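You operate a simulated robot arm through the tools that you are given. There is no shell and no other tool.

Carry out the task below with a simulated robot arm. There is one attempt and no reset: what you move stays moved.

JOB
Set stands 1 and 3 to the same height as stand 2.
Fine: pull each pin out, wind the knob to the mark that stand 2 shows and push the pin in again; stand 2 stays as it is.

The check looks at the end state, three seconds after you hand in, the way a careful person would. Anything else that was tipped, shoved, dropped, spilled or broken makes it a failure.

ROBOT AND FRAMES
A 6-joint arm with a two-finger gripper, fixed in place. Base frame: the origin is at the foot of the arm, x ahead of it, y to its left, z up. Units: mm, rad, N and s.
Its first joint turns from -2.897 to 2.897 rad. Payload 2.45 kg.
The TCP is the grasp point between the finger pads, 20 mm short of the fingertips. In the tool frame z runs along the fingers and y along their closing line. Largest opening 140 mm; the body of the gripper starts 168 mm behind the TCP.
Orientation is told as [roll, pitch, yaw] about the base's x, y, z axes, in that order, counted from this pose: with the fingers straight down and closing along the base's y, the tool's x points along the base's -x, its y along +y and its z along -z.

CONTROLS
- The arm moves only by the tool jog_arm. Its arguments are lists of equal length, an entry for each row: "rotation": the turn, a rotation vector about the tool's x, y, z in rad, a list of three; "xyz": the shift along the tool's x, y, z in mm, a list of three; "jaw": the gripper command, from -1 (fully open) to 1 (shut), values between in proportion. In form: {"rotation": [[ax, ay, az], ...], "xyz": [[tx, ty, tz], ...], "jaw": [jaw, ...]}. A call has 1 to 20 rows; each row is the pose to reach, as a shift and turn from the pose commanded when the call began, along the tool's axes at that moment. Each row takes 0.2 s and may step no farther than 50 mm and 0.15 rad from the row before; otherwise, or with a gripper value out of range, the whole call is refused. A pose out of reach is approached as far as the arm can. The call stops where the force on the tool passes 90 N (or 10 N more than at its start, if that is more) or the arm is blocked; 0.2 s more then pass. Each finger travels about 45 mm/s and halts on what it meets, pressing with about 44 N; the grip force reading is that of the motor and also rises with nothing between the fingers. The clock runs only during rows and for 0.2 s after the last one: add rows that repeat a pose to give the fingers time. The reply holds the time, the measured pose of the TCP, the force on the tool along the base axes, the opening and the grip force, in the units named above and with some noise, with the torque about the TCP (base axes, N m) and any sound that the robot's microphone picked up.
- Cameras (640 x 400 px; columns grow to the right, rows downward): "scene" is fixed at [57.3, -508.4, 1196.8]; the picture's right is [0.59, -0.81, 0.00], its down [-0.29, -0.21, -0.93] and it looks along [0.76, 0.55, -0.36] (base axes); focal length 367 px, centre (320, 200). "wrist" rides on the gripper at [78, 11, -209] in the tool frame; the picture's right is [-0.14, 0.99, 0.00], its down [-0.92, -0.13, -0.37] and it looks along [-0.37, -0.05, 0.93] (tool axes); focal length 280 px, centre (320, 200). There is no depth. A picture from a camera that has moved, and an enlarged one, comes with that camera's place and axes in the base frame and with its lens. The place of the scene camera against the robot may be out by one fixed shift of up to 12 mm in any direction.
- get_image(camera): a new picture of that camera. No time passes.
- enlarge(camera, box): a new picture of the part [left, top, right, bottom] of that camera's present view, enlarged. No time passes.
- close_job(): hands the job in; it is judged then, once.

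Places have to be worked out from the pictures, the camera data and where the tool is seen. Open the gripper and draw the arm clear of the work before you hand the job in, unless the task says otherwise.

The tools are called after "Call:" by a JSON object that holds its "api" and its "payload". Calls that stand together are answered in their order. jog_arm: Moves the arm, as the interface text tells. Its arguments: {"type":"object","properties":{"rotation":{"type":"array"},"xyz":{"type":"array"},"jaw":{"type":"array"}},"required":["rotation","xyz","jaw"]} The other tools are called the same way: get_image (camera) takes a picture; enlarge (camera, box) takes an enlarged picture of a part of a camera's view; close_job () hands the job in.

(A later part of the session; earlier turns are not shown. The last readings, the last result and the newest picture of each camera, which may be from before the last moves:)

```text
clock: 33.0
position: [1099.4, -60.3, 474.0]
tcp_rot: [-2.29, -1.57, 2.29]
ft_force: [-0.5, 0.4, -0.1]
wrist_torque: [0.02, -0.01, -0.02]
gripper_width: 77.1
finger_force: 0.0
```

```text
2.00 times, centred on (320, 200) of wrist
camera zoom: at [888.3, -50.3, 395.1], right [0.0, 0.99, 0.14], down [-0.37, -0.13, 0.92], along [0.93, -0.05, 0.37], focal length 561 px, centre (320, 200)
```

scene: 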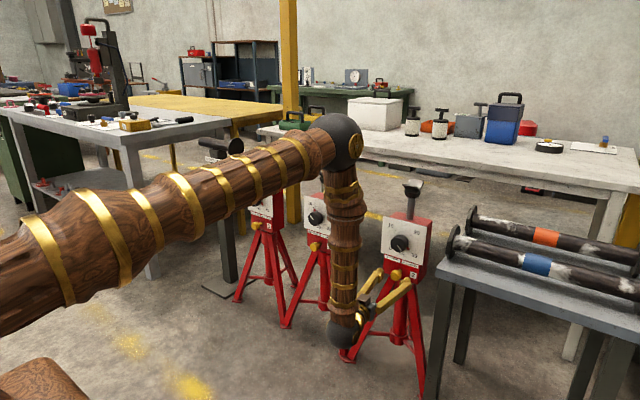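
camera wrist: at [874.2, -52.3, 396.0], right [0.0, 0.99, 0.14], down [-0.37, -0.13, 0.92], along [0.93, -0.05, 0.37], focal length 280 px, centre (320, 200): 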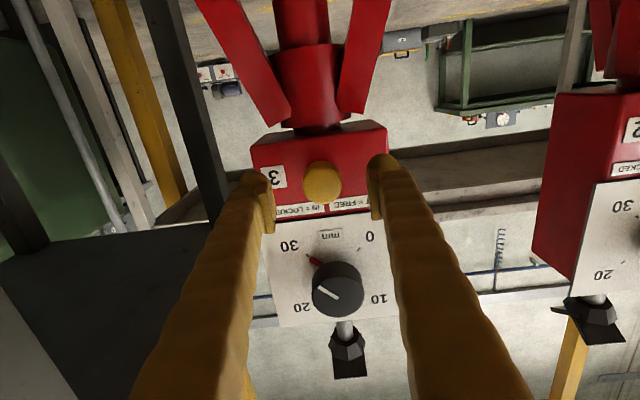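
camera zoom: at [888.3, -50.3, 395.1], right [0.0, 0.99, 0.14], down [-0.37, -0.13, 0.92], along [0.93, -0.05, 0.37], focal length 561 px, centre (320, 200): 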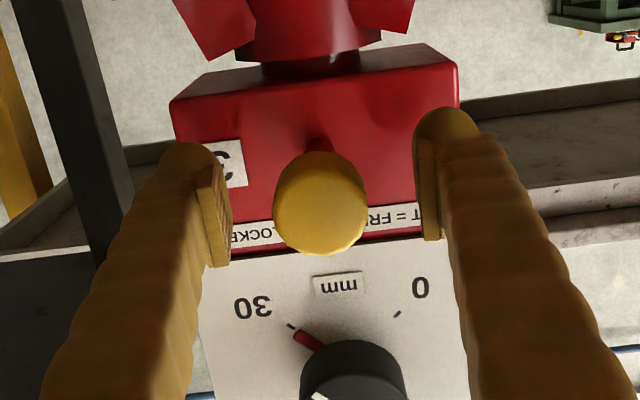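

The pin stays out on its own. I'll back off and up to sit in front of the knob at x=1060, z≈602 and re-measure its axis.

Call:
{"api": "jog_arm", "payload": {"rotation": [[0, 0, 0], [0, 0, 0], [0, 0, 0], [0, 0, 0], [0, 0, 0], [0, 0, 0]], "xyz": [[-15, 0, -10], [-38, 0, -18], [-61, 0, -24], [-84, 0, -30], [-107, 0, -36], [-128.5, 0, -39]], "jaw": [-0.3, -0.3, -0.3, -0.3, -0.3, -0.3]}}

Call:
{"api": "get_image", "payload": {"camera": "wrist"}}

Call:
{"api": "enlarge", "payload": {"camera": "wrist", "box": [220, 100, 420, 260]}}

```text
clock: 34.4
position: [1058.3, -61.4, 601.8]
tcp_rot: [-1.982, -1.57, 1.983]
ft_force: [-0.3, -0.3, 1.2]
wrist_torque: [0.03, 0.03, 0.0]
gripper_width: 91.0
finger_force: 0.0
```

```text
taken
camera wrist: at [847.8, -50.5, 523.4], right [0.0, 0.99, 0.14], down [-0.37, -0.13, 0.92], along [0.93, -0.05, 0.37], focal length 280 px, centre (320, 200)
```

wrist: 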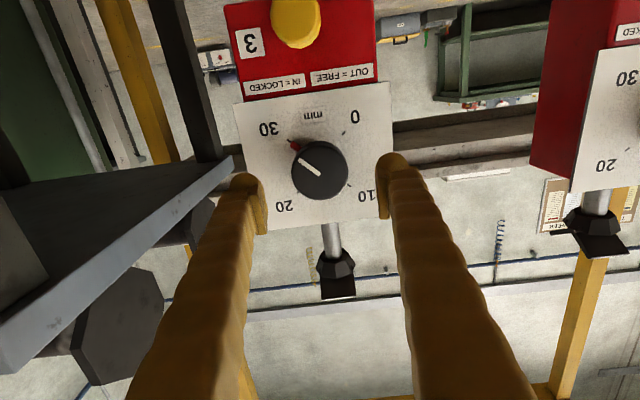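

```text
2.50 times, centred on (320, 180) of wrist
camera zoom: at [847.8, -50.5, 523.4], right [0.0, 0.99, 0.14], down [-0.37, -0.13, 0.92], along [0.93, -0.05, 0.37], focal length 701 px, centre (320, 250)
```

zoom: 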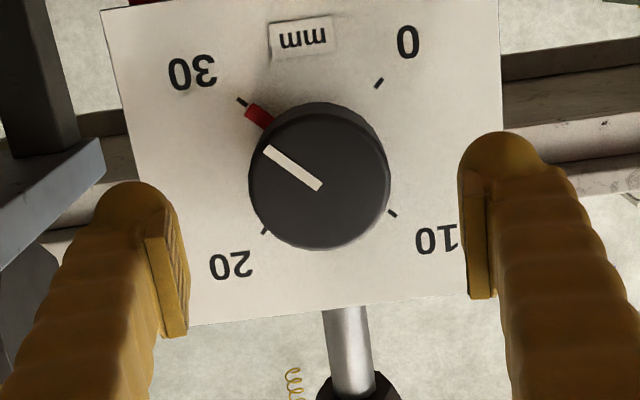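

The knob axis is within about 1 mm of the tool axis (y≈−61.5, z≈602.5). I'll roll the tool +90° here, so that the knob can then be wound 180° counter-clockwise in one grip.

Call:
{"api": "jog_arm", "payload": {"rotation": [[0, 0, 0.1428], [0, 0, 0.2856], [0, 0, 0.4284], [0, 0, 0.5712], [0, 0, 0.714], [0, 0, 0.8568], [0, 0, 0.9996], [0, 0, 1.1424], [0, 0, 1.2852], [0, 0, 1.428], [0, 0, 1.5708], [0, 0, 1.5708]], "xyz": [[-0.1, 0, 0], [-0.2, 0, 0], [-0.3, 0, 0], [-0.4, 0, 0], [-0.5, 0, 0], [-0.6, 0, 0], [-0.7, 0.1, 0], [-0.7, 0.2, 0], [-0.7, 0.3, 0], [-0.7, 0.3, 0], [-0.7, 0.3, 0], [-0.7, 0.3, 0]], "jaw": [-0.3, -0.3, -0.3, -0.3, -0.3, -0.3, -0.3, -0.3, -0.3, -0.3, -0.3, -0.3]}}

Call:
{"api": "get_image", "payload": {"camera": "wrist"}}

Call:
{"api": "get_image", "payload": {"camera": "scene"}}

```text
clock: 37.0
position: [1057.0, -59.2, 602.7]
tcp_rot: [1.573, 0.001, -1.573]
ft_force: [-0.1, 0.5, 0.0]
wrist_torque: [-0.01, 0.0, -0.01]
gripper_width: 90.8
finger_force: 0.1
```

```text
taken
camera wrist: at [848.0, 18.1, 613.3], right [0.0, -0.14, 0.99], down [-0.37, -0.92, -0.13], along [0.93, -0.37, -0.05], focal length 280 px, centre (320, 200)
```

wrist: 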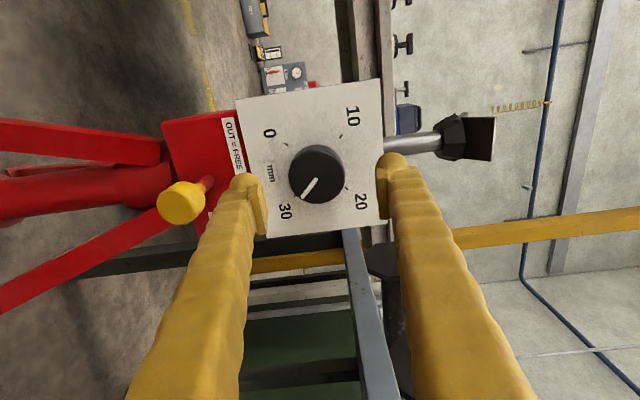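

```text
taken
```

scene: 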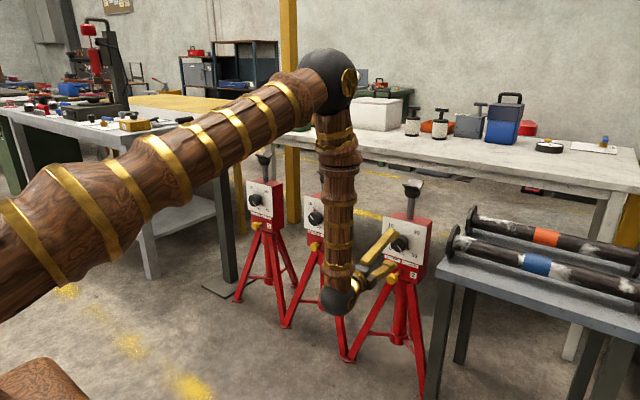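

Rolled cleanly. I'll enlarge the knob from this angle for a second estimate of its axis.

Call:
{"api": "enlarge", "payload": {"camera": "wrist", "box": [220, 100, 420, 260]}}

```text
2.50 times, centred on (320, 180) of wrist
camera zoom: at [848.0, 18.1, 613.3], right [0.0, -0.14, 0.99], down [-0.37, -0.92, -0.13], along [0.93, -0.37, -0.05], focal length 701 px, centre (320, 250)
```

zoom: 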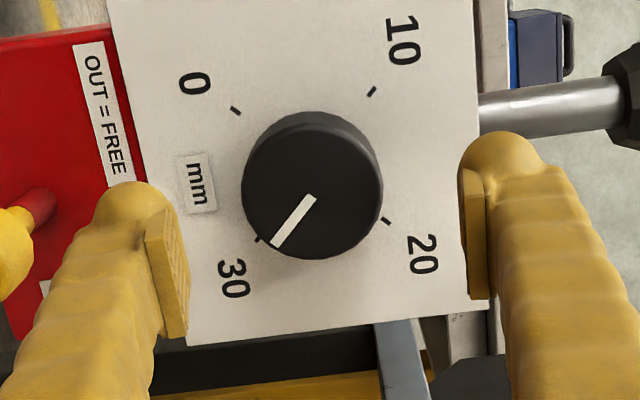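

Combining the two views, the plate lies at x≈1142, the knob cap at x≈1106 and the axis at about y −61.4, z 599.4. I'll correct to that axis and advance to x≈1111 so the pads straddle the knob with the tips about 10 mm clear of the plate.

Call:
{"api": "jog_arm", "payload": {"rotation": [[0, 0, 0], [0, 0, 0], [0, 0, 0], [0, 0, 0], [0, 0, 0]], "xyz": [[-1.5, -3, 10], [-1.5, -3, 22], [-1.5, -3, 34], [-1.5, -3, 46], [-1.5, -3, 54]], "jaw": [-0.3, -0.3, -0.3, -0.3, -0.3]}}

Call:
{"api": "enlarge", "payload": {"camera": "wrist", "box": [220, 100, 420, 260]}}

Call:
{"api": "enlarge", "payload": {"camera": "scene", "box": [350, 210, 446, 270]}}

```text
clock: 38.2
position: [1113.3, -61.9, 601.2]
tcp_rot: [1.572, -0.001, -1.572]
ft_force: [-1.1, -0.5, -0.2]
wrist_torque: [0.0, -0.01, 0.0]
gripper_width: 91.0
finger_force: 0.0
```

```text
2.50 times, centred on (320, 180) of wrist
camera zoom: at [902.8, 15.9, 611.1], right [0.0, -0.14, 0.99], down [-0.37, -0.92, -0.13], along [0.93, -0.37, -0.05], focal length 701 px, centre (320, 250)
```

zoom: 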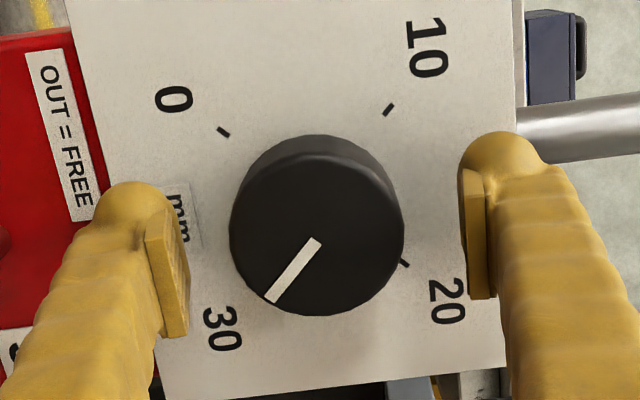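

```text
6.67 times, centred on (398, 240) of scene
camera zoom: at [57.3, -508.4, 1196.8], right [0.59, -0.81, 0.0], down [-0.29, -0.21, -0.93], along [0.76, 0.55, -0.36], focal length 2447 px, centre (-200, -67)
```

zoom: 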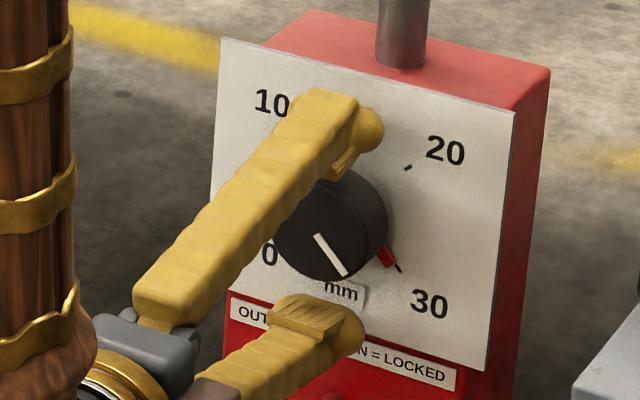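

The knob sits between the pads, with its axis about 1 mm off the tool's (y≈−60.8, z≈599.4). I'll trim by +1 mm y and −1 mm z and close on it.

Call:
{"api": "jog_arm", "payload": {"rotation": [[0, 0, 0], [0, 0, 0], [0, 0, 0], [0, 0, 0], [0, 0, 0], [0, 0, 0]], "xyz": [[1, -1, 0], [1, -1, 0], [1, -1, 0], [1, -1, 0], [1, -1, 0], [1, -1, 0]], "jaw": [-0.1, 0.3, 1, 1, 1, 1]}}

```text
clock: 39.6
position: [1113.8, -60.5, 599.3]
tcp_rot: [1.571, -0.002, -1.573]
ft_force: [6.0, -0.2, -3.3]
wrist_torque: [-0.02, 0.04, 0.0]
gripper_width: 52.9
finger_force: 45.7
```

Gripped at 52.9 mm with almost no side load. I'll turn the first −0.3 rad (counter-clockwise) and check the torque and knob.

Call:
{"api": "jog_arm", "payload": {"rotation": [[0, 0, -0.1], [0, 0, -0.2], [0, 0, -0.3], [0, 0, -0.3]], "xyz": [[0, 0, 0], [0, 0, 0], [0, 0, 0], [0, 0, 0]], "jaw": [1, 1, 1, 1]}}

Call:
{"api": "enlarge", "payload": {"camera": "wrist", "box": [220, 100, 420, 260]}}

Call:
{"api": "enlarge", "payload": {"camera": "scene", "box": [350, 160, 446, 280]}}

```text
clock: 40.6
position: [1112.9, -60.4, 599.1]
tcp_rot: [1.573, -0.303, -1.572]
ft_force: [19.1, -1.4, 2.9]
wrist_torque: [-0.04, -0.01, -0.07]
gripper_width: 53.4
finger_force: 44.9
```

```text
2.50 times, centred on (320, 180) of wrist
camera zoom: at [902.8, 16.8, 586.1], right [0.0, 0.16, 0.99], down [-0.37, -0.92, 0.15], along [0.93, -0.36, 0.06], focal length 701 px, centre (320, 250)
```

zoom: 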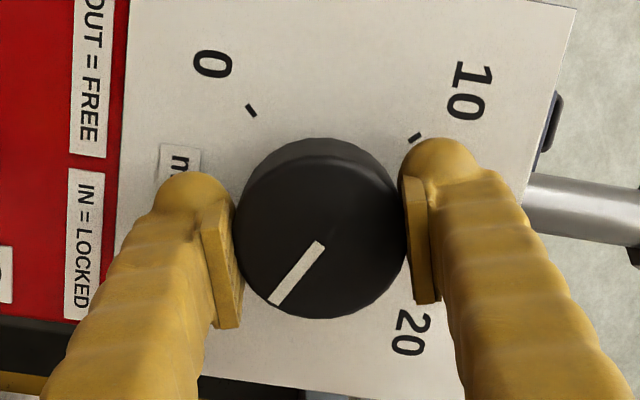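

```text
3.33 times, centred on (398, 220) of scene
camera zoom: at [57.3, -508.4, 1196.8], right [0.59, -0.81, 0.0], down [-0.29, -0.21, -0.93], along [0.76, 0.55, -0.36], focal length 1223 px, centre (60, 133)
```

zoom: 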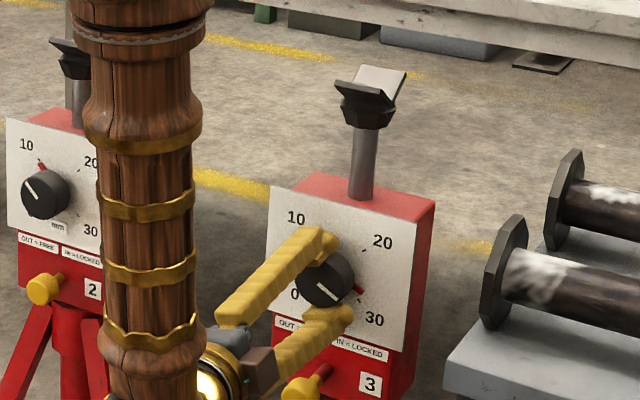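

The knob follows with no torque; only a 19 N axial pull, so I'll ease 0.8 mm toward the panel and keep turning another −1.3 rad.

Call:
{"api": "jog_arm", "payload": {"rotation": [[0, 0, -0.13], [0, 0, -0.26], [0, 0, -0.39], [0, 0, -0.52], [0, 0, -0.65], [0, 0, -0.78], [0, 0, -0.91], [0, 0, -1.04], [0, 0, -1.17], [0, 0, -1.3], [0, 0, -1.3]], "xyz": [[0, 0, 0.8], [0, 0, 0.8], [0, 0, 0.8], [0, 0, 0.8], [0, 0, 0.8], [0, 0, 0.8], [0, 0, 0.8], [0, 0, 0.8], [0, 0, 0.8], [0, 0, 0.8], [0, 0, 0.8]], "jaw": [1, 1, 1, 1, 1, 1, 1, 1, 1, 1, 1]}}

Call:
{"api": "enlarge", "payload": {"camera": "scene", "box": [350, 160, 446, 280]}}

```text
clock: 43.0
position: [1113.9, -60.4, 600.3]
tcp_rot: [-1.617, -1.538, 1.616]
ft_force: [-23.5, -7.1, 15.1]
wrist_torque: [-0.05, -0.12, -0.08]
gripper_width: 53.0
finger_force: 44.9
```

```text
3.33 times, centred on (398, 220) of scene
camera zoom: at [57.3, -508.4, 1196.8], right [0.59, -0.81, 0.0], down [-0.29, -0.21, -0.93], along [0.76, 0.55, -0.36], focal length 1223 px, centre (60, 133)
```

zoom: 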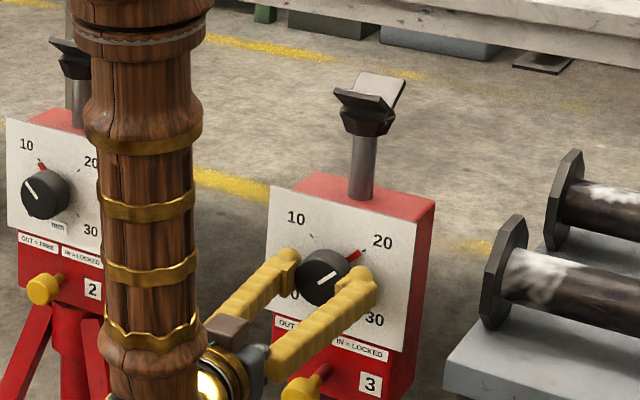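

The knob is now at 20 and the saddle is sinking as expected. I'll trim the small side and axial loads and turn another −1.3 rad.

Call:
{"api": "jog_arm", "payload": {"rotation": [[0, 0, -0.13], [0, 0, -0.26], [0, 0, -0.39], [0, 0, -0.52], [0, 0, -0.65], [0, 0, -0.78], [0, 0, -0.91], [0, 0, -1.04], [0, 0, -1.17], [0, 0, -1.3], [0, 0, -1.3]], "xyz": [[-0.5, -0.3, -0.6], [-0.5, -0.3, -0.6], [-0.5, -0.3, -0.6], [-0.5, -0.3, -0.6], [-0.5, -0.3, -0.6], [-0.5, -0.3, -0.6], [-0.5, -0.3, -0.6], [-0.5, -0.3, -0.6], [-0.5, -0.3, -0.6], [-0.5, -0.3, -0.6], [-0.5, -0.3, -0.6]], "jaw": [1, 1, 1, 1, 1, 1, 1, 1, 1, 1, 1]}}

Call:
{"api": "enlarge", "payload": {"camera": "wrist", "box": [200, 80, 440, 280]}}

Call:
{"api": "enlarge", "payload": {"camera": "scene", "box": [350, 160, 446, 280]}}

```text
clock: 45.4
position: [1113.5, -61.3, 599.6]
tcp_rot: [-1.573, -0.24, 1.569]
ft_force: [23.5, -4.3, 1.9]
wrist_torque: [-0.08, 0.03, -0.12]
gripper_width: 53.3
finger_force: 44.6
```

```text
2.00 times, centred on (320, 180) of wrist
camera zoom: at [902.9, -135.0, 570.0], right [0.0, 0.37, -0.93], down [-0.37, 0.87, 0.34], along [0.93, 0.34, 0.14], focal length 561 px, centre (320, 240)
```

zoom: 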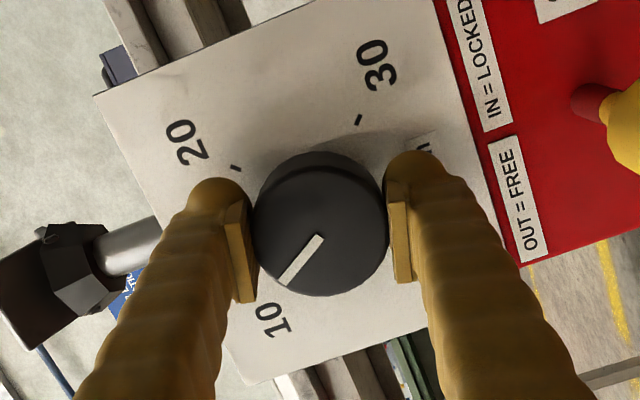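

```text
3.33 times, centred on (398, 220) of scene
camera zoom: at [57.3, -508.4, 1196.8], right [0.59, -0.81, 0.0], down [-0.29, -0.21, -0.93], along [0.76, 0.55, -0.36], focal length 1223 px, centre (60, 133)
```

zoom: 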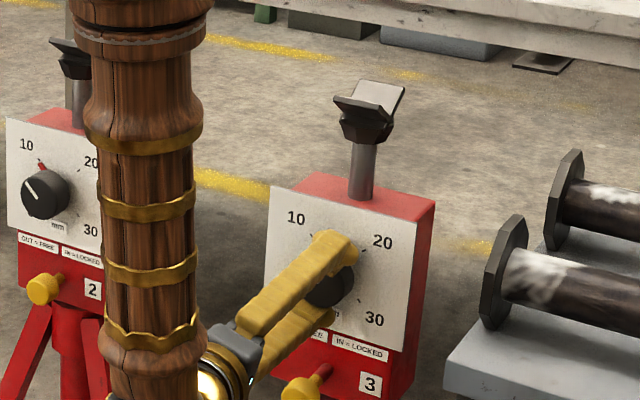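

Total turned is −2.9 rad; since the pointer began on 30 to within a degree, I'll finish the remaining −0.24 rad to reach 10, easing the axial load.

Call:
{"api": "jog_arm", "payload": {"rotation": [[0, 0, -0.08], [0, 0, -0.16], [0, 0, -0.24], [0, 0, -0.24], [0, 0, -0.24]], "xyz": [[0, 0, 0.4], [0, 0, 0.4], [0, 0, 0.4], [0, 0, 0.4], [0, 0, 0.4]], "jaw": [1, 1, 1, 1, 1]}}

Call:
{"api": "enlarge", "payload": {"camera": "wrist", "box": [200, 80, 440, 280]}}

Call:
{"api": "enlarge", "payload": {"camera": "scene", "box": [370, 215, 434, 255]}}

```text
clock: 46.6
position: [1113.7, -60.8, 600.1]
tcp_rot: [-1.572, 0.0, 1.57]
ft_force: [15.3, -8.0, 2.5]
wrist_torque: [-0.03, 0.04, -0.09]
gripper_width: 53.1
finger_force: 45.7
```

```text
2.00 times, centred on (320, 180) of wrist
camera zoom: at [902.8, -139.8, 588.5], right [0.0, 0.14, -0.99], down [-0.37, 0.92, 0.13], along [0.93, 0.36, 0.05], focal length 561 px, centre (320, 240)
```

zoom: 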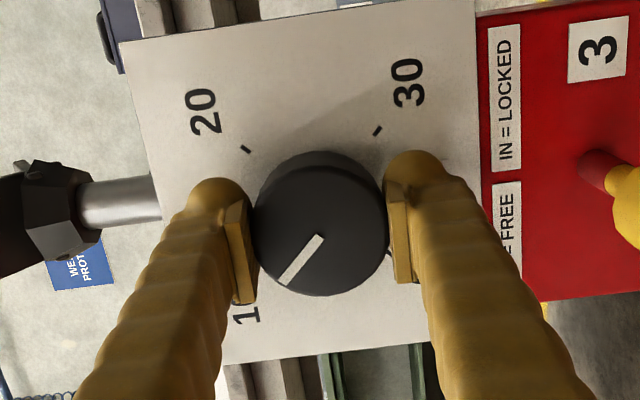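

```text
10.00 times, centred on (402, 235) of scene
camera zoom: at [57.3, -508.4, 1196.8], right [0.59, -0.81, 0.0], down [-0.29, -0.21, -0.93], along [0.76, 0.55, -0.36], focal length 3670 px, centre (-500, -150)
```

zoom: 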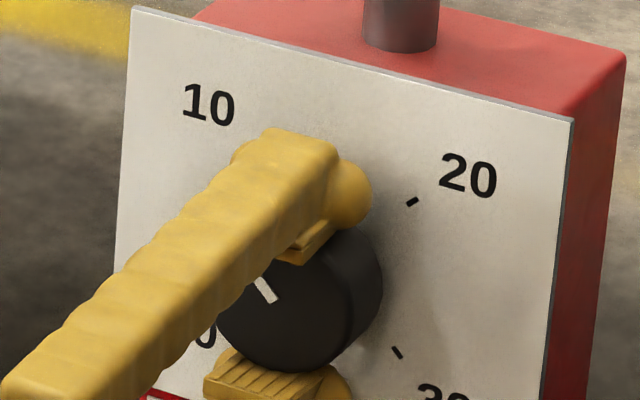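

Rotation complete at exactly −180°. I'll open the jaws, back away 55 mm, and read the pointer.

Call:
{"api": "jog_arm", "payload": {"rotation": [[0, 0, 0], [0, 0, 0], [0, 0, 0], [0, 0, 0], [0, 0, 0], [0, 0, 0], [0, 0, 0], [0, 0, 0]], "xyz": [[0, 0, 0], [0, 0, 0], [0, 0, 0], [0, 0, -5], [0, 0, -15], [0, 0, -30], [0, 0, -45], [0, 0, -55]], "jaw": [0.2, -0.1, -0.3, -0.3, -0.3, -0.3, -0.3, -0.3]}}

Call:
{"api": "enlarge", "payload": {"camera": "wrist", "box": [200, 80, 440, 280]}}

Call:
{"api": "enlarge", "payload": {"camera": "scene", "box": [370, 210, 434, 250]}}

Call:
{"api": "enlarge", "payload": {"camera": "scene", "box": [295, 190, 359, 230]}}

```text
clock: 48.4
position: [1057.8, -61.0, 599.6]
tcp_rot: [-1.574, -0.001, 1.569]
ft_force: [-0.6, 0.4, 0.3]
wrist_torque: [0.0, -0.01, -0.01]
gripper_width: 91.0
finger_force: 0.0
```

```text
2.00 times, centred on (320, 180) of wrist
camera zoom: at [847.8, -139.2, 588.2], right [0.0, 0.14, -0.99], down [-0.37, 0.92, 0.13], along [0.93, 0.36, 0.05], focal length 561 px, centre (320, 240)
```

zoom: 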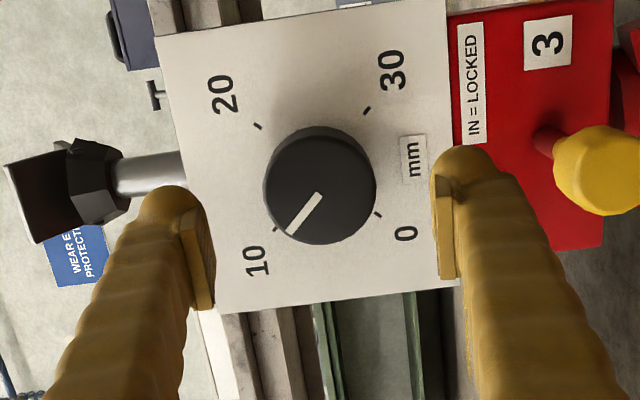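

```text
10.00 times, centred on (402, 230) of scene
camera zoom: at [57.3, -508.4, 1196.8], right [0.59, -0.81, 0.0], down [-0.29, -0.21, -0.93], along [0.76, 0.55, -0.36], focal length 3670 px, centre (-500, -100)
```

zoom: 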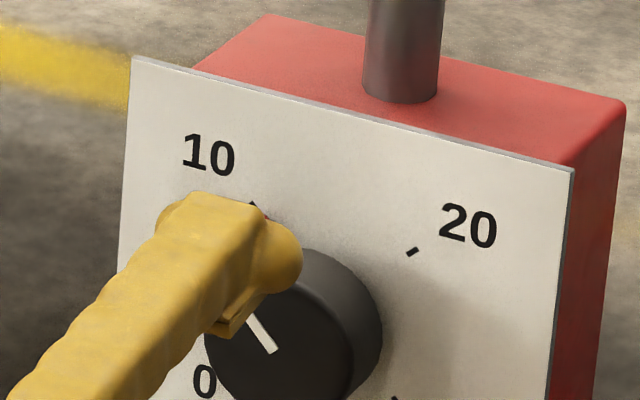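

```text
10.00 times, centred on (327, 210) of scene
camera zoom: at [57.3, -508.4, 1196.8], right [0.59, -0.81, 0.0], down [-0.29, -0.21, -0.93], along [0.76, 0.55, -0.36], focal length 3670 px, centre (250, 100)
```

zoom: 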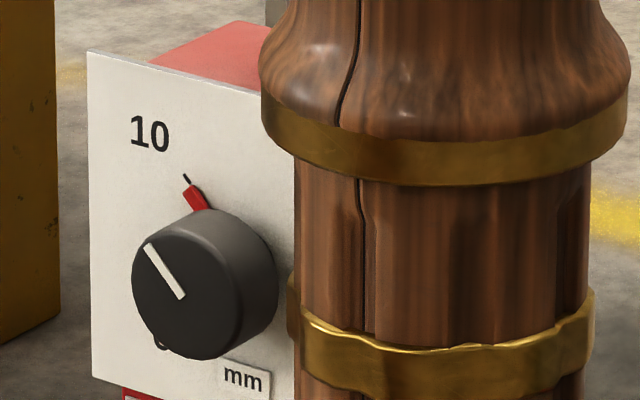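

The knob stays put at about 10. I'll roll back to level and rise so the wrist camera can see the pointer above the knob.

Call:
{"api": "jog_arm", "payload": {"rotation": [[0, 0, 0.1428], [0, 0, 0.2856], [0, 0, 0.4284], [0, 0, 0.5712], [0, 0, 0.714], [0, 0, 0.8568], [0, 0, 0.9996], [0, 0, 1.1424], [0, 0, 1.2852], [0, 0, 1.428], [0, 0, 1.5708], [0, 0, 1.5708]], "xyz": [[0, -5, -2], [0, -15, -4], [0, -25, -6], [0, -35, -8], [0, -45, -10], [0, -55, -12], [0, -65, -14], [0, -75, -16], [0, -85, -18], [0, -95, -19], [0, -105, -20], [0, -105, -20]], "jaw": [-0.3, -0.3, -0.3, -0.3, -0.3, -0.3, -0.3, -0.3, -0.3, -0.3, -0.3, -0.3]}}

Call:
{"api": "get_image", "payload": {"camera": "wrist"}}

Call:
{"api": "enlarge", "payload": {"camera": "scene", "box": [370, 210, 434, 250]}}

```text
clock: 51.0
position: [1039.2, -59.2, 704.0]
tcp_rot: [2.142, -1.57, -2.142]
ft_force: [-0.1, 0.1, 1.6]
wrist_torque: [-0.01, -0.01, -0.01]
gripper_width: 90.8
finger_force: 0.0
```

```text
taken
camera wrist: at [828.6, -50.1, 625.8], right [0.0, 0.99, 0.14], down [-0.37, -0.13, 0.92], along [0.93, -0.05, 0.37], focal length 280 px, centre (320, 200)
```

wrist: 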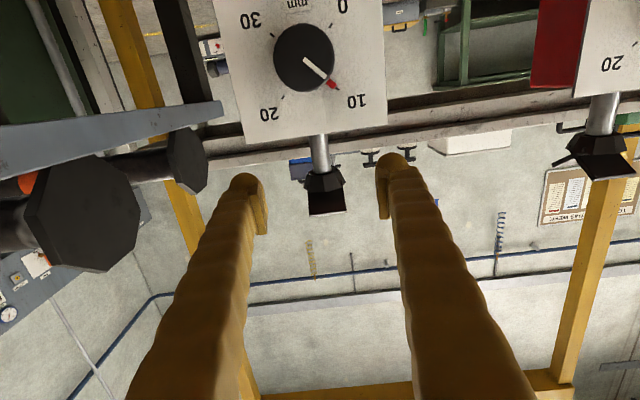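

```text
10.00 times, centred on (402, 230) of scene
camera zoom: at [57.3, -508.4, 1196.8], right [0.59, -0.81, 0.0], down [-0.29, -0.21, -0.93], along [0.76, 0.55, -0.36], focal length 3670 px, centre (-500, -100)
```

zoom: 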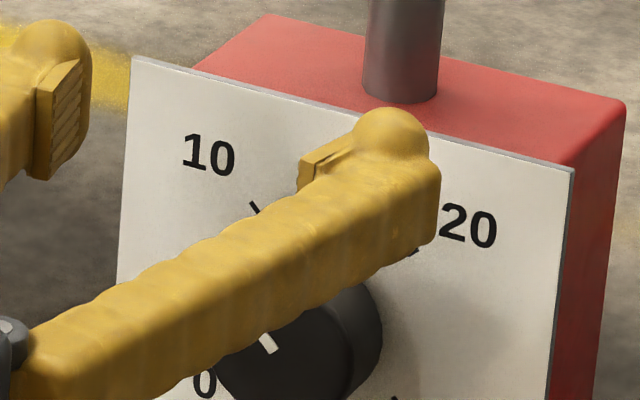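

Now the pointer is visible. I'll enlarge the dial to read it precisely.

Call:
{"api": "enlarge", "payload": {"camera": "wrist", "box": [230, 0, 390, 130]}}

Call:
{"api": "enlarge", "payload": {"camera": "wrist", "box": [300, 50, 370, 110]}}

```text
3.08 times, centred on (310, 65) of wrist
camera zoom: at [828.6, -50.1, 625.8], right [0.0, 0.99, 0.14], down [-0.37, -0.13, 0.92], along [0.93, -0.05, 0.37], focal length 863 px, centre (351, 615)
```

zoom: 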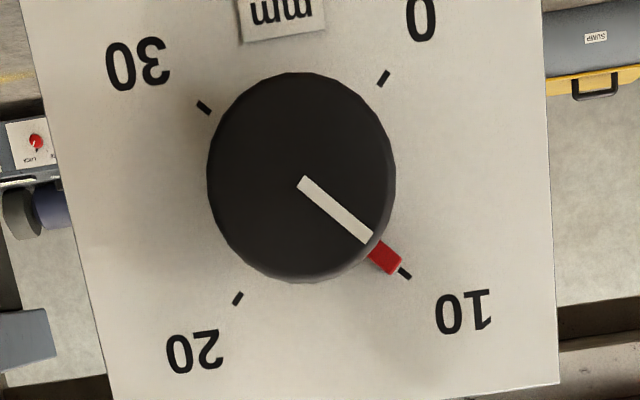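

```text
6.67 times, centred on (335, 80) of wrist
camera zoom: at [828.6, -50.1, 625.8], right [0.0, 0.99, 0.14], down [-0.37, -0.13, 0.92], along [0.93, -0.05, 0.37], focal length 1869 px, centre (220, 1000)
```

zoom: 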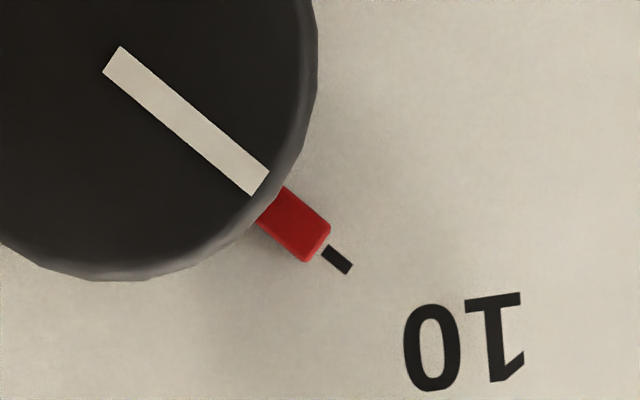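

The red pointer lines up exactly with the 10 tick on stand 3. Next I'll shut the jaws and move down in front of the pulled-out pin, to press it in with the fingertips.

Call:
{"api": "jog_arm", "payload": {"rotation": [[0, 0, 0], [0, 0, 0], [0, 0, 0], [0, 0, 0], [0, 0, 0], [0, 0, 0], [0, 0, 0], [0, 0, 0], [0, 0, 0], [0, 0, 0]], "xyz": [[25, 0, 0.5], [50, 0, 1], [75, 0, 2], [100, 0, 3], [125, 0, 4], [150, 0, 5], [175, 0, 6], [200, 0, 8], [229.5, -0.5, 10], [229.5, -0.5, 10]], "jaw": [0.2, 1, 1, 1, 1, 1, 1, 1, 1, 1]}}

Call:
{"api": "get_image", "payload": {"camera": "wrist"}}

Call:
{"api": "enlarge", "payload": {"camera": "scene", "box": [350, 210, 446, 290]}}

```text
clock: 53.2
position: [1049.6, -62.5, 474.2]
tcp_rot: [3.138, -1.569, -3.139]
ft_force: [0.5, -0.3, -0.1]
wrist_torque: [0.0, 0.02, 0.02]
gripper_width: 0.1
finger_force: 29.1
```

```text
taken
camera wrist: at [839.3, -51.1, 396.0], right [0.0, 0.99, 0.14], down [-0.37, -0.13, 0.92], along [0.93, -0.05, 0.37], focal length 280 px, centre (320, 200)
```

wrist: 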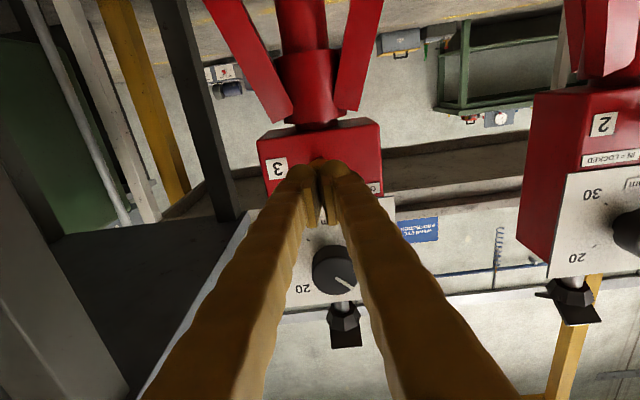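

```text
5.00 times, centred on (398, 250) of scene
camera zoom: at [57.3, -508.4, 1196.8], right [0.59, -0.81, 0.0], down [-0.29, -0.21, -0.93], along [0.76, 0.55, -0.36], focal length 1835 px, centre (-70, -50)
```

zoom: 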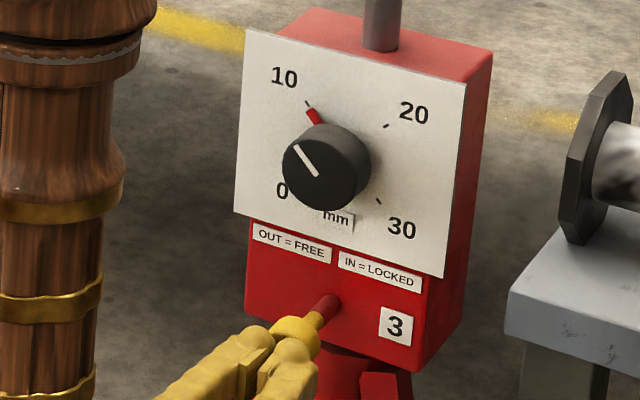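

The shut fingertips line up with the pin head. I'll advance 34 mm in small steps, staying short of the expected seat, and check force.

Call:
{"api": "jog_arm", "payload": {"rotation": [[0, 0, 0], [0, 0, 0], [0, 0, 0], [0, 0, 0], [0, 0, 0], [0, 0, 0], [0, 0, 0], [0, 0, 0], [0, 0, 0], [0, 0, 0]], "xyz": [[0, 0.5, 5], [0, 0.5, 10], [0, 0.5, 14], [0, 0.5, 18], [0, 0.5, 21], [0, 0.5, 24], [0, 0.5, 27], [0, 0.5, 30], [0, 0.5, 32], [0, 0.5, 34]], "jaw": [1, 1, 1, 1, 1, 1, 1, 1, 1, 1]}}

Call:
{"api": "enlarge", "payload": {"camera": "scene", "box": [350, 210, 446, 290]}}

```text
clock: 55.4
position: [1082.7, -60.4, 475.9]
tcp_rot: [3.066, -1.572, -3.066]
ft_force: [-0.3, 0.1, -0.9]
wrist_torque: [0.01, -0.02, 0.02]
gripper_width: 0.0
finger_force: 29.6
```

```text
5.00 times, centred on (398, 250) of scene
camera zoom: at [57.3, -508.4, 1196.8], right [0.59, -0.81, 0.0], down [-0.29, -0.21, -0.93], along [0.76, 0.55, -0.36], focal length 1835 px, centre (-70, -50)
```

zoom: 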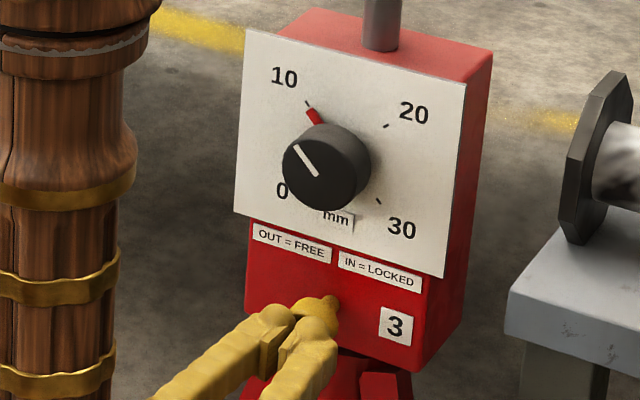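

The red band has disappeared and there's no resistance so far. I'll press in further by 4 mm in 1 mm steps, feeling for the seat.

Call:
{"api": "jog_arm", "payload": {"rotation": [[0, 0, 0], [0, 0, 0], [0, 0, 0], [0, 0, 0]], "xyz": [[0, 0, 1], [0, 0, 2], [0, 0, 3], [0, 0, 4]], "jaw": [1, 1, 1, 1]}}

```text
clock: 56.4
position: [1086.5, -61.2, 474.9]
tcp_rot: [2.922, -1.57, -2.922]
ft_force: [-35.4, 0.8, 13.3]
wrist_torque: [-0.02, -0.22, 0.02]
gripper_width: 5.9
finger_force: 29.8
```

There's now −35 N axial, so it has met a stop. I'll compare the pin with its starting look.

Call:
{"api": "enlarge", "payload": {"camera": "scene", "box": [350, 230, 446, 290]}}

Call:
{"api": "enlarge", "payload": {"camera": "wrist", "box": [220, 100, 420, 300]}}

```text
6.67 times, centred on (398, 260) of scene
camera zoom: at [57.3, -508.4, 1196.8], right [0.59, -0.81, 0.0], down [-0.29, -0.21, -0.93], along [0.76, 0.55, -0.36], focal length 2447 px, centre (-200, -200)
```

zoom: 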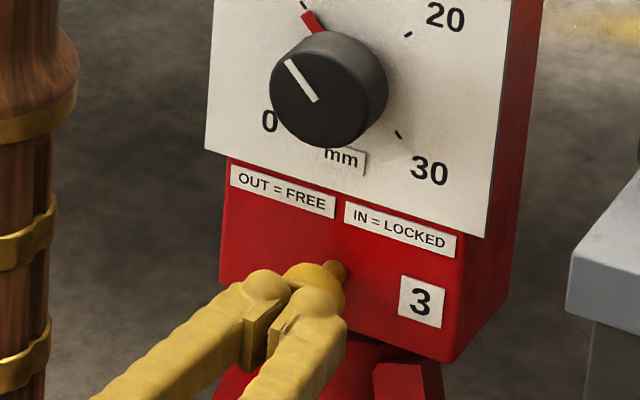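

```text
2.00 times, centred on (320, 200) of wrist
camera zoom: at [875.5, -50.8, 396.3], right [0.0, 0.99, 0.14], down [-0.37, -0.13, 0.92], along [0.93, -0.05, 0.37], focal length 561 px, centre (320, 200)
```

zoom: 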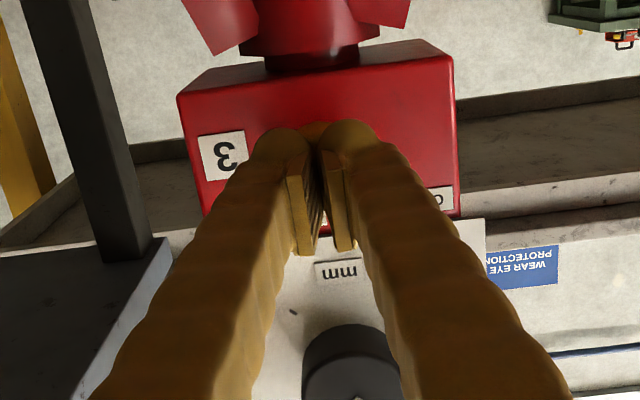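

The fingers were wedged slightly apart on the bevelled head at the stop. I'll back off and compare the pin's resting position with the initial picture.

Call:
{"api": "jog_arm", "payload": {"rotation": [[0, 0, 0], [0, 0, 0], [0, 0, 0], [0, 0, 0], [0, 0, 0]], "xyz": [[-2, 0, -5], [-10, 0, -13], [-30, 0, -22], [-60, 0, -32], [-90, 0, -42]], "jaw": [1, 1, 0.5, 0, -0.1]}}

Call:
{"api": "enlarge", "payload": {"camera": "scene", "box": [375, 205, 439, 285]}}

Call:
{"api": "enlarge", "payload": {"camera": "scene", "box": [350, 230, 446, 290]}}

Call:
{"api": "enlarge", "payload": {"camera": "wrist", "box": [220, 20, 420, 145]}}

```text
clock: 57.6
position: [1046.5, -60.6, 566.5]
tcp_rot: [3.122, -1.568, -3.124]
ft_force: [0.7, 0.3, 0.1]
wrist_torque: [-0.01, -0.02, 0.0]
gripper_width: 67.1
finger_force: 0.1
```

```text
5.00 times, centred on (407, 245) of scene
camera zoom: at [57.3, -508.4, 1196.8], right [0.59, -0.81, 0.0], down [-0.29, -0.21, -0.93], along [0.76, 0.55, -0.36], focal length 1835 px, centre (-115, -25)
```

zoom: 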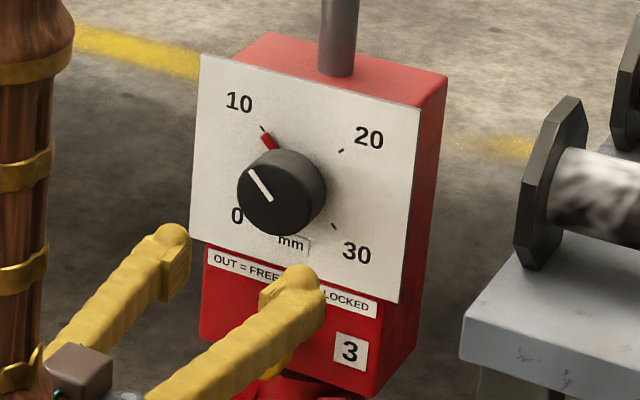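

```text
6.67 times, centred on (398, 260) of scene
camera zoom: at [57.3, -508.4, 1196.8], right [0.59, -0.81, 0.0], down [-0.29, -0.21, -0.93], along [0.76, 0.55, -0.36], focal length 2447 px, centre (-200, -200)
```

zoom: 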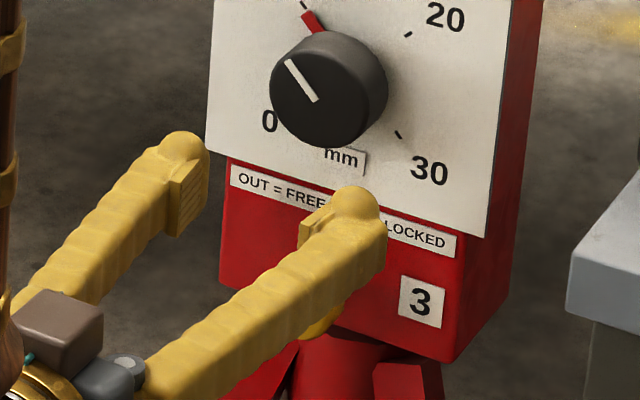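

```text
3.20 times, centred on (320, 82) of wrist
camera zoom: at [836.0, -51.0, 486.7], right [0.0, 0.99, 0.14], down [-0.37, -0.13, 0.92], along [0.93, -0.05, 0.37], focal length 897 px, centre (320, 576)
```

zoom: 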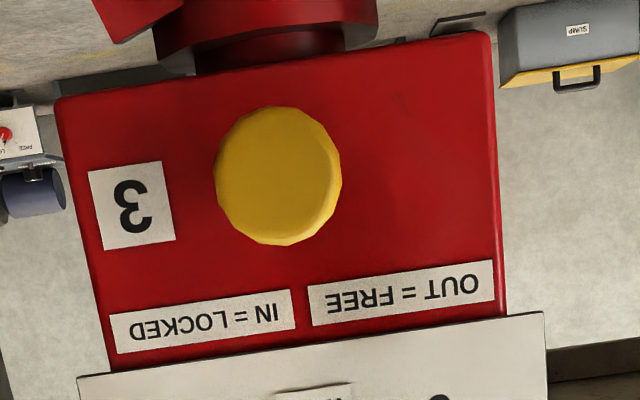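

Stand 3 hasn't moved. I'll now sweep toward stand 2 at a safe distance, which also clears the scene view of stand 3's pin and lets me re-read stand 2's dial.

Call:
{"api": "jog_arm", "payload": {"rotation": [[0, 0, 0], [0, 0, 0], [0, 0, 0], [0, 0, 0], [0, 0, 0], [0, 0, 0], [0, 0, 0], [0, 0, 0], [0, 0, 0], [0, 0, 0]], "xyz": [[-10, 0, -8], [-30, 38, -16], [-50, 76, -16], [-68, 114, -16], [-86, 152, -16], [-104, 190, -16], [-120, 230, -16], [-134, 270, -16], [-134, 310, -16], [-134, 350, -16]], "jaw": [-0.1, -0.1, -0.1, -0.1, -0.1, -0.1, -0.1, -0.1, -0.1, -0.1]}}

Call:
{"api": "enlarge", "payload": {"camera": "scene", "box": [375, 205, 439, 285]}}

Call:
{"api": "get_image", "payload": {"camera": "wrist"}}

Call:
{"api": "enlarge", "payload": {"camera": "scene", "box": [375, 245, 423, 275]}}

```text
clock: 59.8
position: [1031.2, 288.8, 700.5]
tcp_rot: [-3.134, -1.568, 3.133]
ft_force: [0.2, 0.4, -0.2]
wrist_torque: [0.0, 0.0, 0.0]
gripper_width: 77.3
finger_force: 0.0
```

```text
5.00 times, centred on (407, 245) of scene
camera zoom: at [57.3, -508.4, 1196.8], right [0.59, -0.81, 0.0], down [-0.29, -0.21, -0.93], along [0.76, 0.55, -0.36], focal length 1835 px, centre (-115, -25)
```

zoom: 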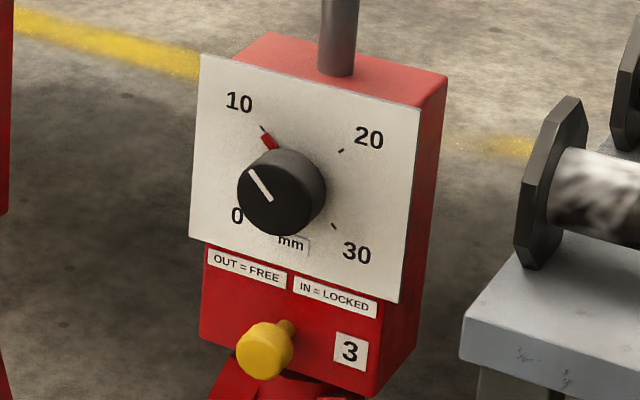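

```text
taken
camera wrist: at [819.7, 299.4, 620.9], right [0.0, 0.99, 0.14], down [-0.37, -0.13, 0.92], along [0.93, -0.05, 0.37], focal length 280 px, centre (320, 200)
```

wrist: 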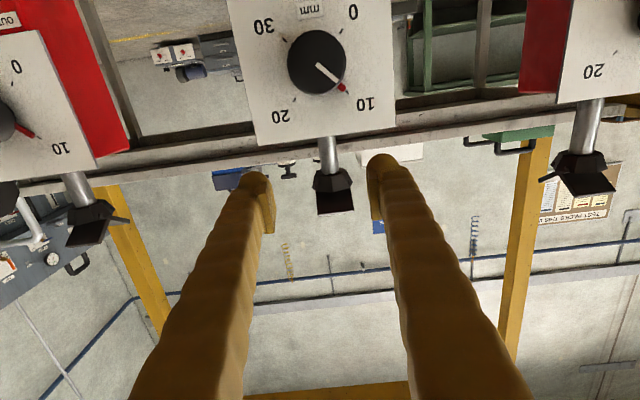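

```text
13.33 times, centred on (399, 260) of scene
camera zoom: at [57.3, -508.4, 1196.8], right [0.59, -0.81, 0.0], down [-0.29, -0.21, -0.93], along [0.76, 0.55, -0.36], focal length 4893 px, centre (-733, -600)
```

zoom: 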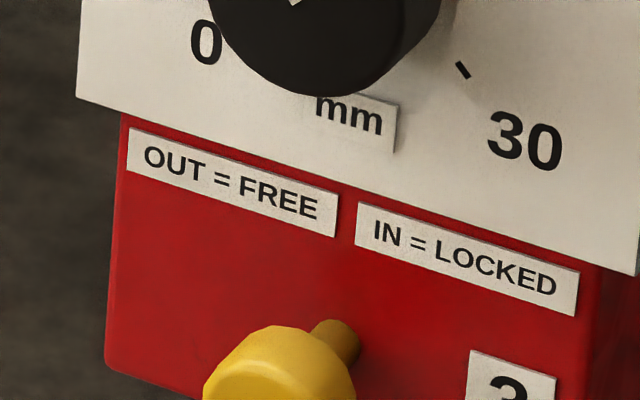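

Stand 3's pin is back exactly where it began, with no red showing, and its pointer is on 10. Now a close look at stand 2's dial for comparison.

Call:
{"api": "enlarge", "payload": {"camera": "wrist", "box": [235, 0, 395, 130]}}

Call:
{"api": "enlarge", "payload": {"camera": "wrist", "box": [310, 50, 380, 110]}}

Call:
{"api": "enlarge", "payload": {"camera": "wrist", "box": [0, 40, 140, 170]}}

```text
3.08 times, centred on (315, 65) of wrist
camera zoom: at [819.7, 299.4, 620.9], right [0.0, 0.99, 0.14], down [-0.37, -0.13, 0.92], along [0.93, -0.05, 0.37], focal length 863 px, centre (335, 615)
```

zoom: 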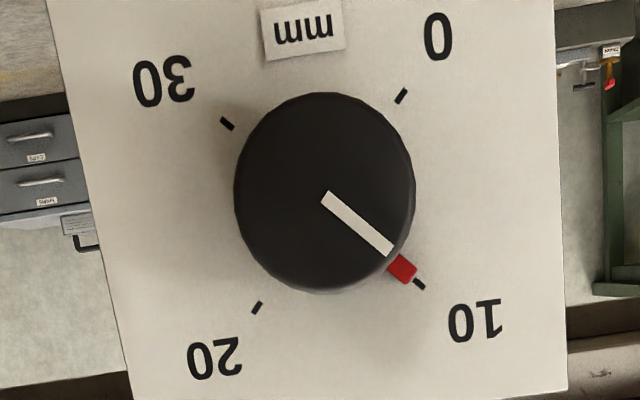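

```text
6.67 times, centred on (345, 80) of wrist
camera zoom: at [819.7, 299.4, 620.9], right [0.0, 0.99, 0.14], down [-0.37, -0.13, 0.92], along [0.93, -0.05, 0.37], focal length 1869 px, centre (153, 1000)
```

zoom: 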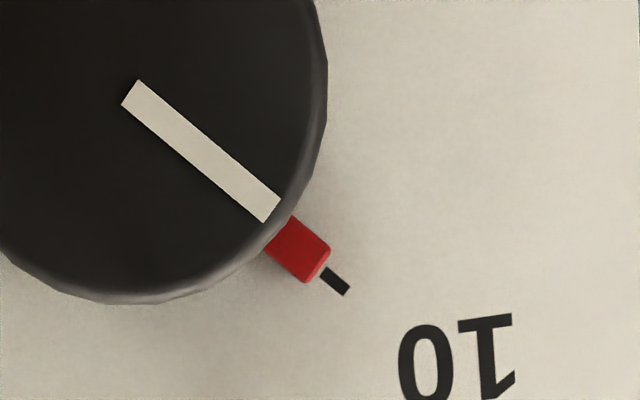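

```text
3.08 times, centred on (70, 105) of wrist
camera zoom: at [819.7, 299.4, 620.9], right [0.0, 0.99, 0.14], down [-0.37, -0.13, 0.92], along [0.93, -0.05, 0.37], focal length 863 px, centre (1089, 492)
```

zoom: 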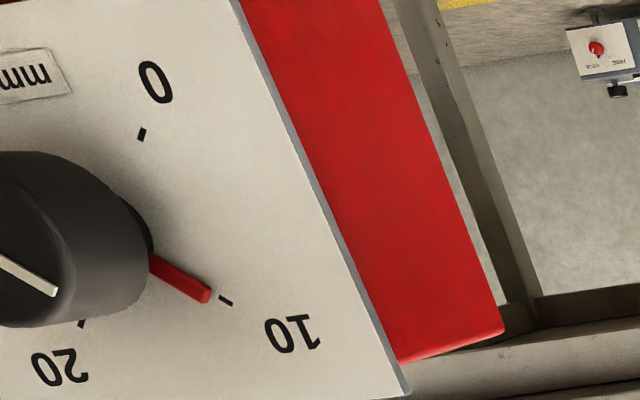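

Stand 2 is right on 10 as well, and stand 3 matches to within half a degree. I'll carry on across to the front of stand 1.

Call:
{"api": "jog_arm", "payload": {"rotation": [[0, 0, 0], [0, 0, 0], [0, 0, 0], [0, 0, 0], [0, 0, 0], [0, 0, 0], [0, 0, 0], [0, 0, 0], [0, 0, 0], [0, 0, 0]], "xyz": [[5, 36, 0], [10, 72, 0], [15, 108, 0], [20, 144, 0], [25, 180, 0], [30, 216, 0], [36, 252, 0], [44, 288, 0], [52, 320, 0], [60, 351, 0]], "jaw": [-0.1, -0.1, -0.1, -0.1, -0.1, -0.1, -0.1, -0.1, -0.1, -0.1]}}

Call:
{"api": "get_image", "payload": {"camera": "wrist"}}

Call:
{"api": "get_image", "payload": {"camera": "scene"}}

```text
clock: 62.0
position: [1030.8, 641.5, 638.8]
tcp_rot: [-2.955, -1.568, 2.954]
ft_force: [0.2, -0.8, -0.1]
wrist_torque: [-0.01, 0.01, 0.03]
gripper_width: 77.1
finger_force: 0.0
```

```text
taken
camera wrist: at [820.9, 651.2, 560.5], right [0.0, 0.99, 0.14], down [-0.37, -0.13, 0.92], along [0.93, -0.05, 0.37], focal length 280 px, centre (320, 200)
```

wrist: 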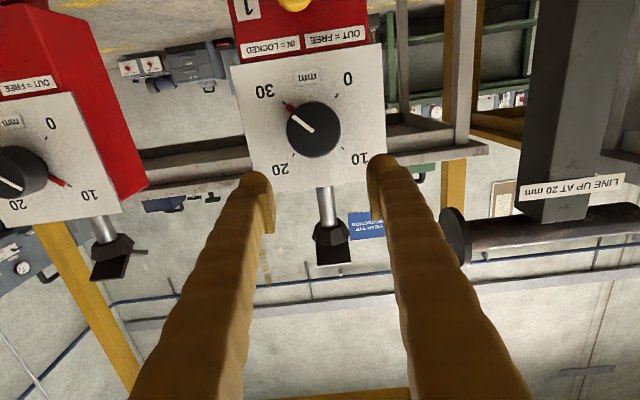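

```text
taken
```

scene: 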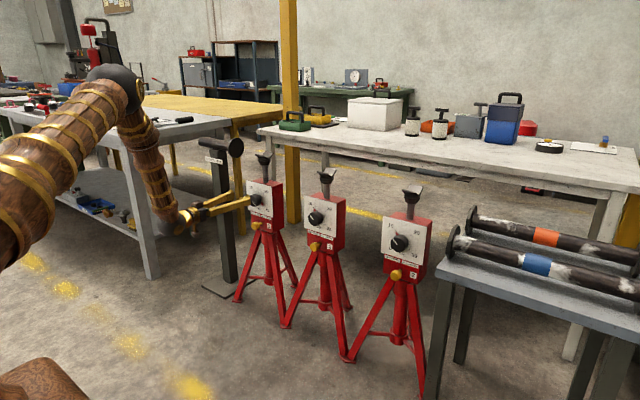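

Stand 1 is dead ahead. I'll enlarge its panel here, then drop down for a second view to triangulate.

Call:
{"api": "enlarge", "payload": {"camera": "wrist", "box": [220, 35, 400, 200]}}

Call:
{"api": "jog_arm", "payload": {"rotation": [[0, 0, 0], [0, 0, 0], [0, 0, 0], [0, 0, 0], [0, 0, 0]], "xyz": [[18, 0, 2], [36, 0, 4], [54, 0, 6], [72, 0, 8], [88, 0, 10]], "jaw": [-0.5, -0.8, -1, -1, -1]}}

Call:
{"api": "get_image", "payload": {"camera": "wrist"}}

Call:
{"api": "enlarge", "payload": {"camera": "wrist", "box": [220, 20, 420, 145]}}

Call:
{"api": "enlarge", "payload": {"camera": "wrist", "box": [220, 120, 420, 245]}}

```text
2.42 times, centred on (310, 118) of wrist
camera zoom: at [820.9, 651.2, 560.5], right [0.0, 0.99, 0.14], down [-0.37, -0.13, 0.92], along [0.93, -0.05, 0.37], focal length 680 px, centre (344, 400)
```

zoom: 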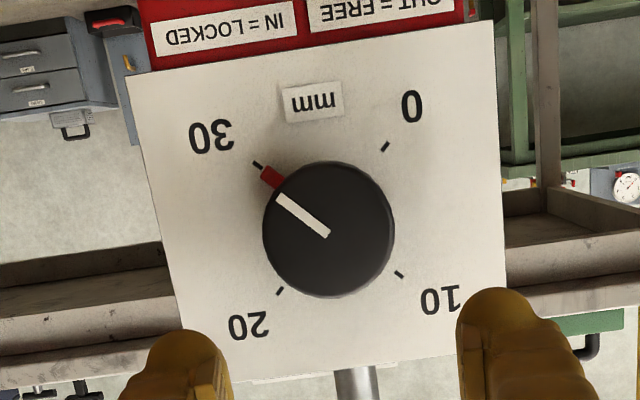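

```text
clock: 63.2
position: [1040.6, 639.3, 551.4]
tcp_rot: [3.113, -1.57, -3.112]
ft_force: [0.9, 0.4, 0.6]
wrist_torque: [0.02, 0.01, -0.02]
gripper_width: 140.0
finger_force: 0.0
```

```text
taken
camera wrist: at [829.7, 649.6, 472.2], right [0.0, 0.99, 0.14], down [-0.37, -0.13, 0.92], along [0.93, -0.05, 0.37], focal length 280 px, centre (320, 200)
```

wrist: 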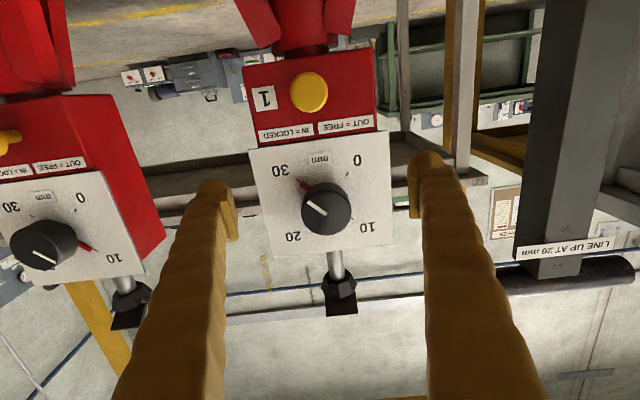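

```text
3.20 times, centred on (320, 82) of wrist
camera zoom: at [829.7, 649.6, 472.2], right [0.0, 0.99, 0.14], down [-0.37, -0.13, 0.92], along [0.93, -0.05, 0.37], focal length 897 px, centre (320, 576)
```

zoom: 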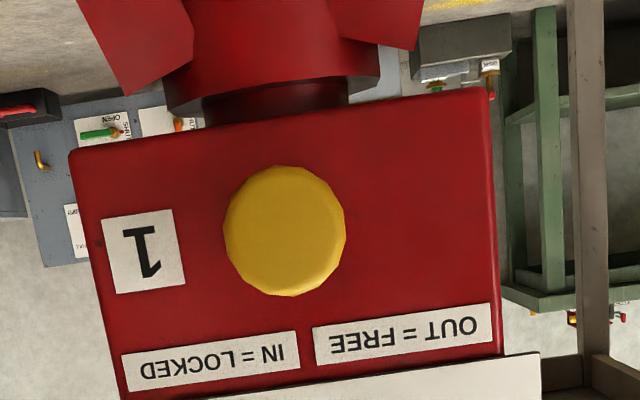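

```text
3.20 times, centred on (320, 182) of wrist
camera zoom: at [829.7, 649.6, 472.2], right [0.0, 0.99, 0.14], down [-0.37, -0.13, 0.92], along [0.93, -0.05, 0.37], focal length 897 px, centre (320, 256)
```

zoom: 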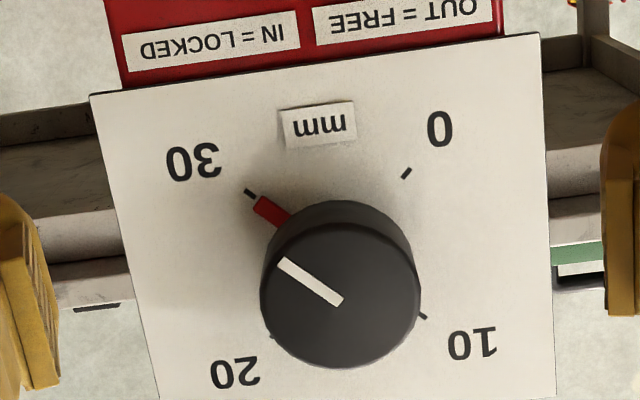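

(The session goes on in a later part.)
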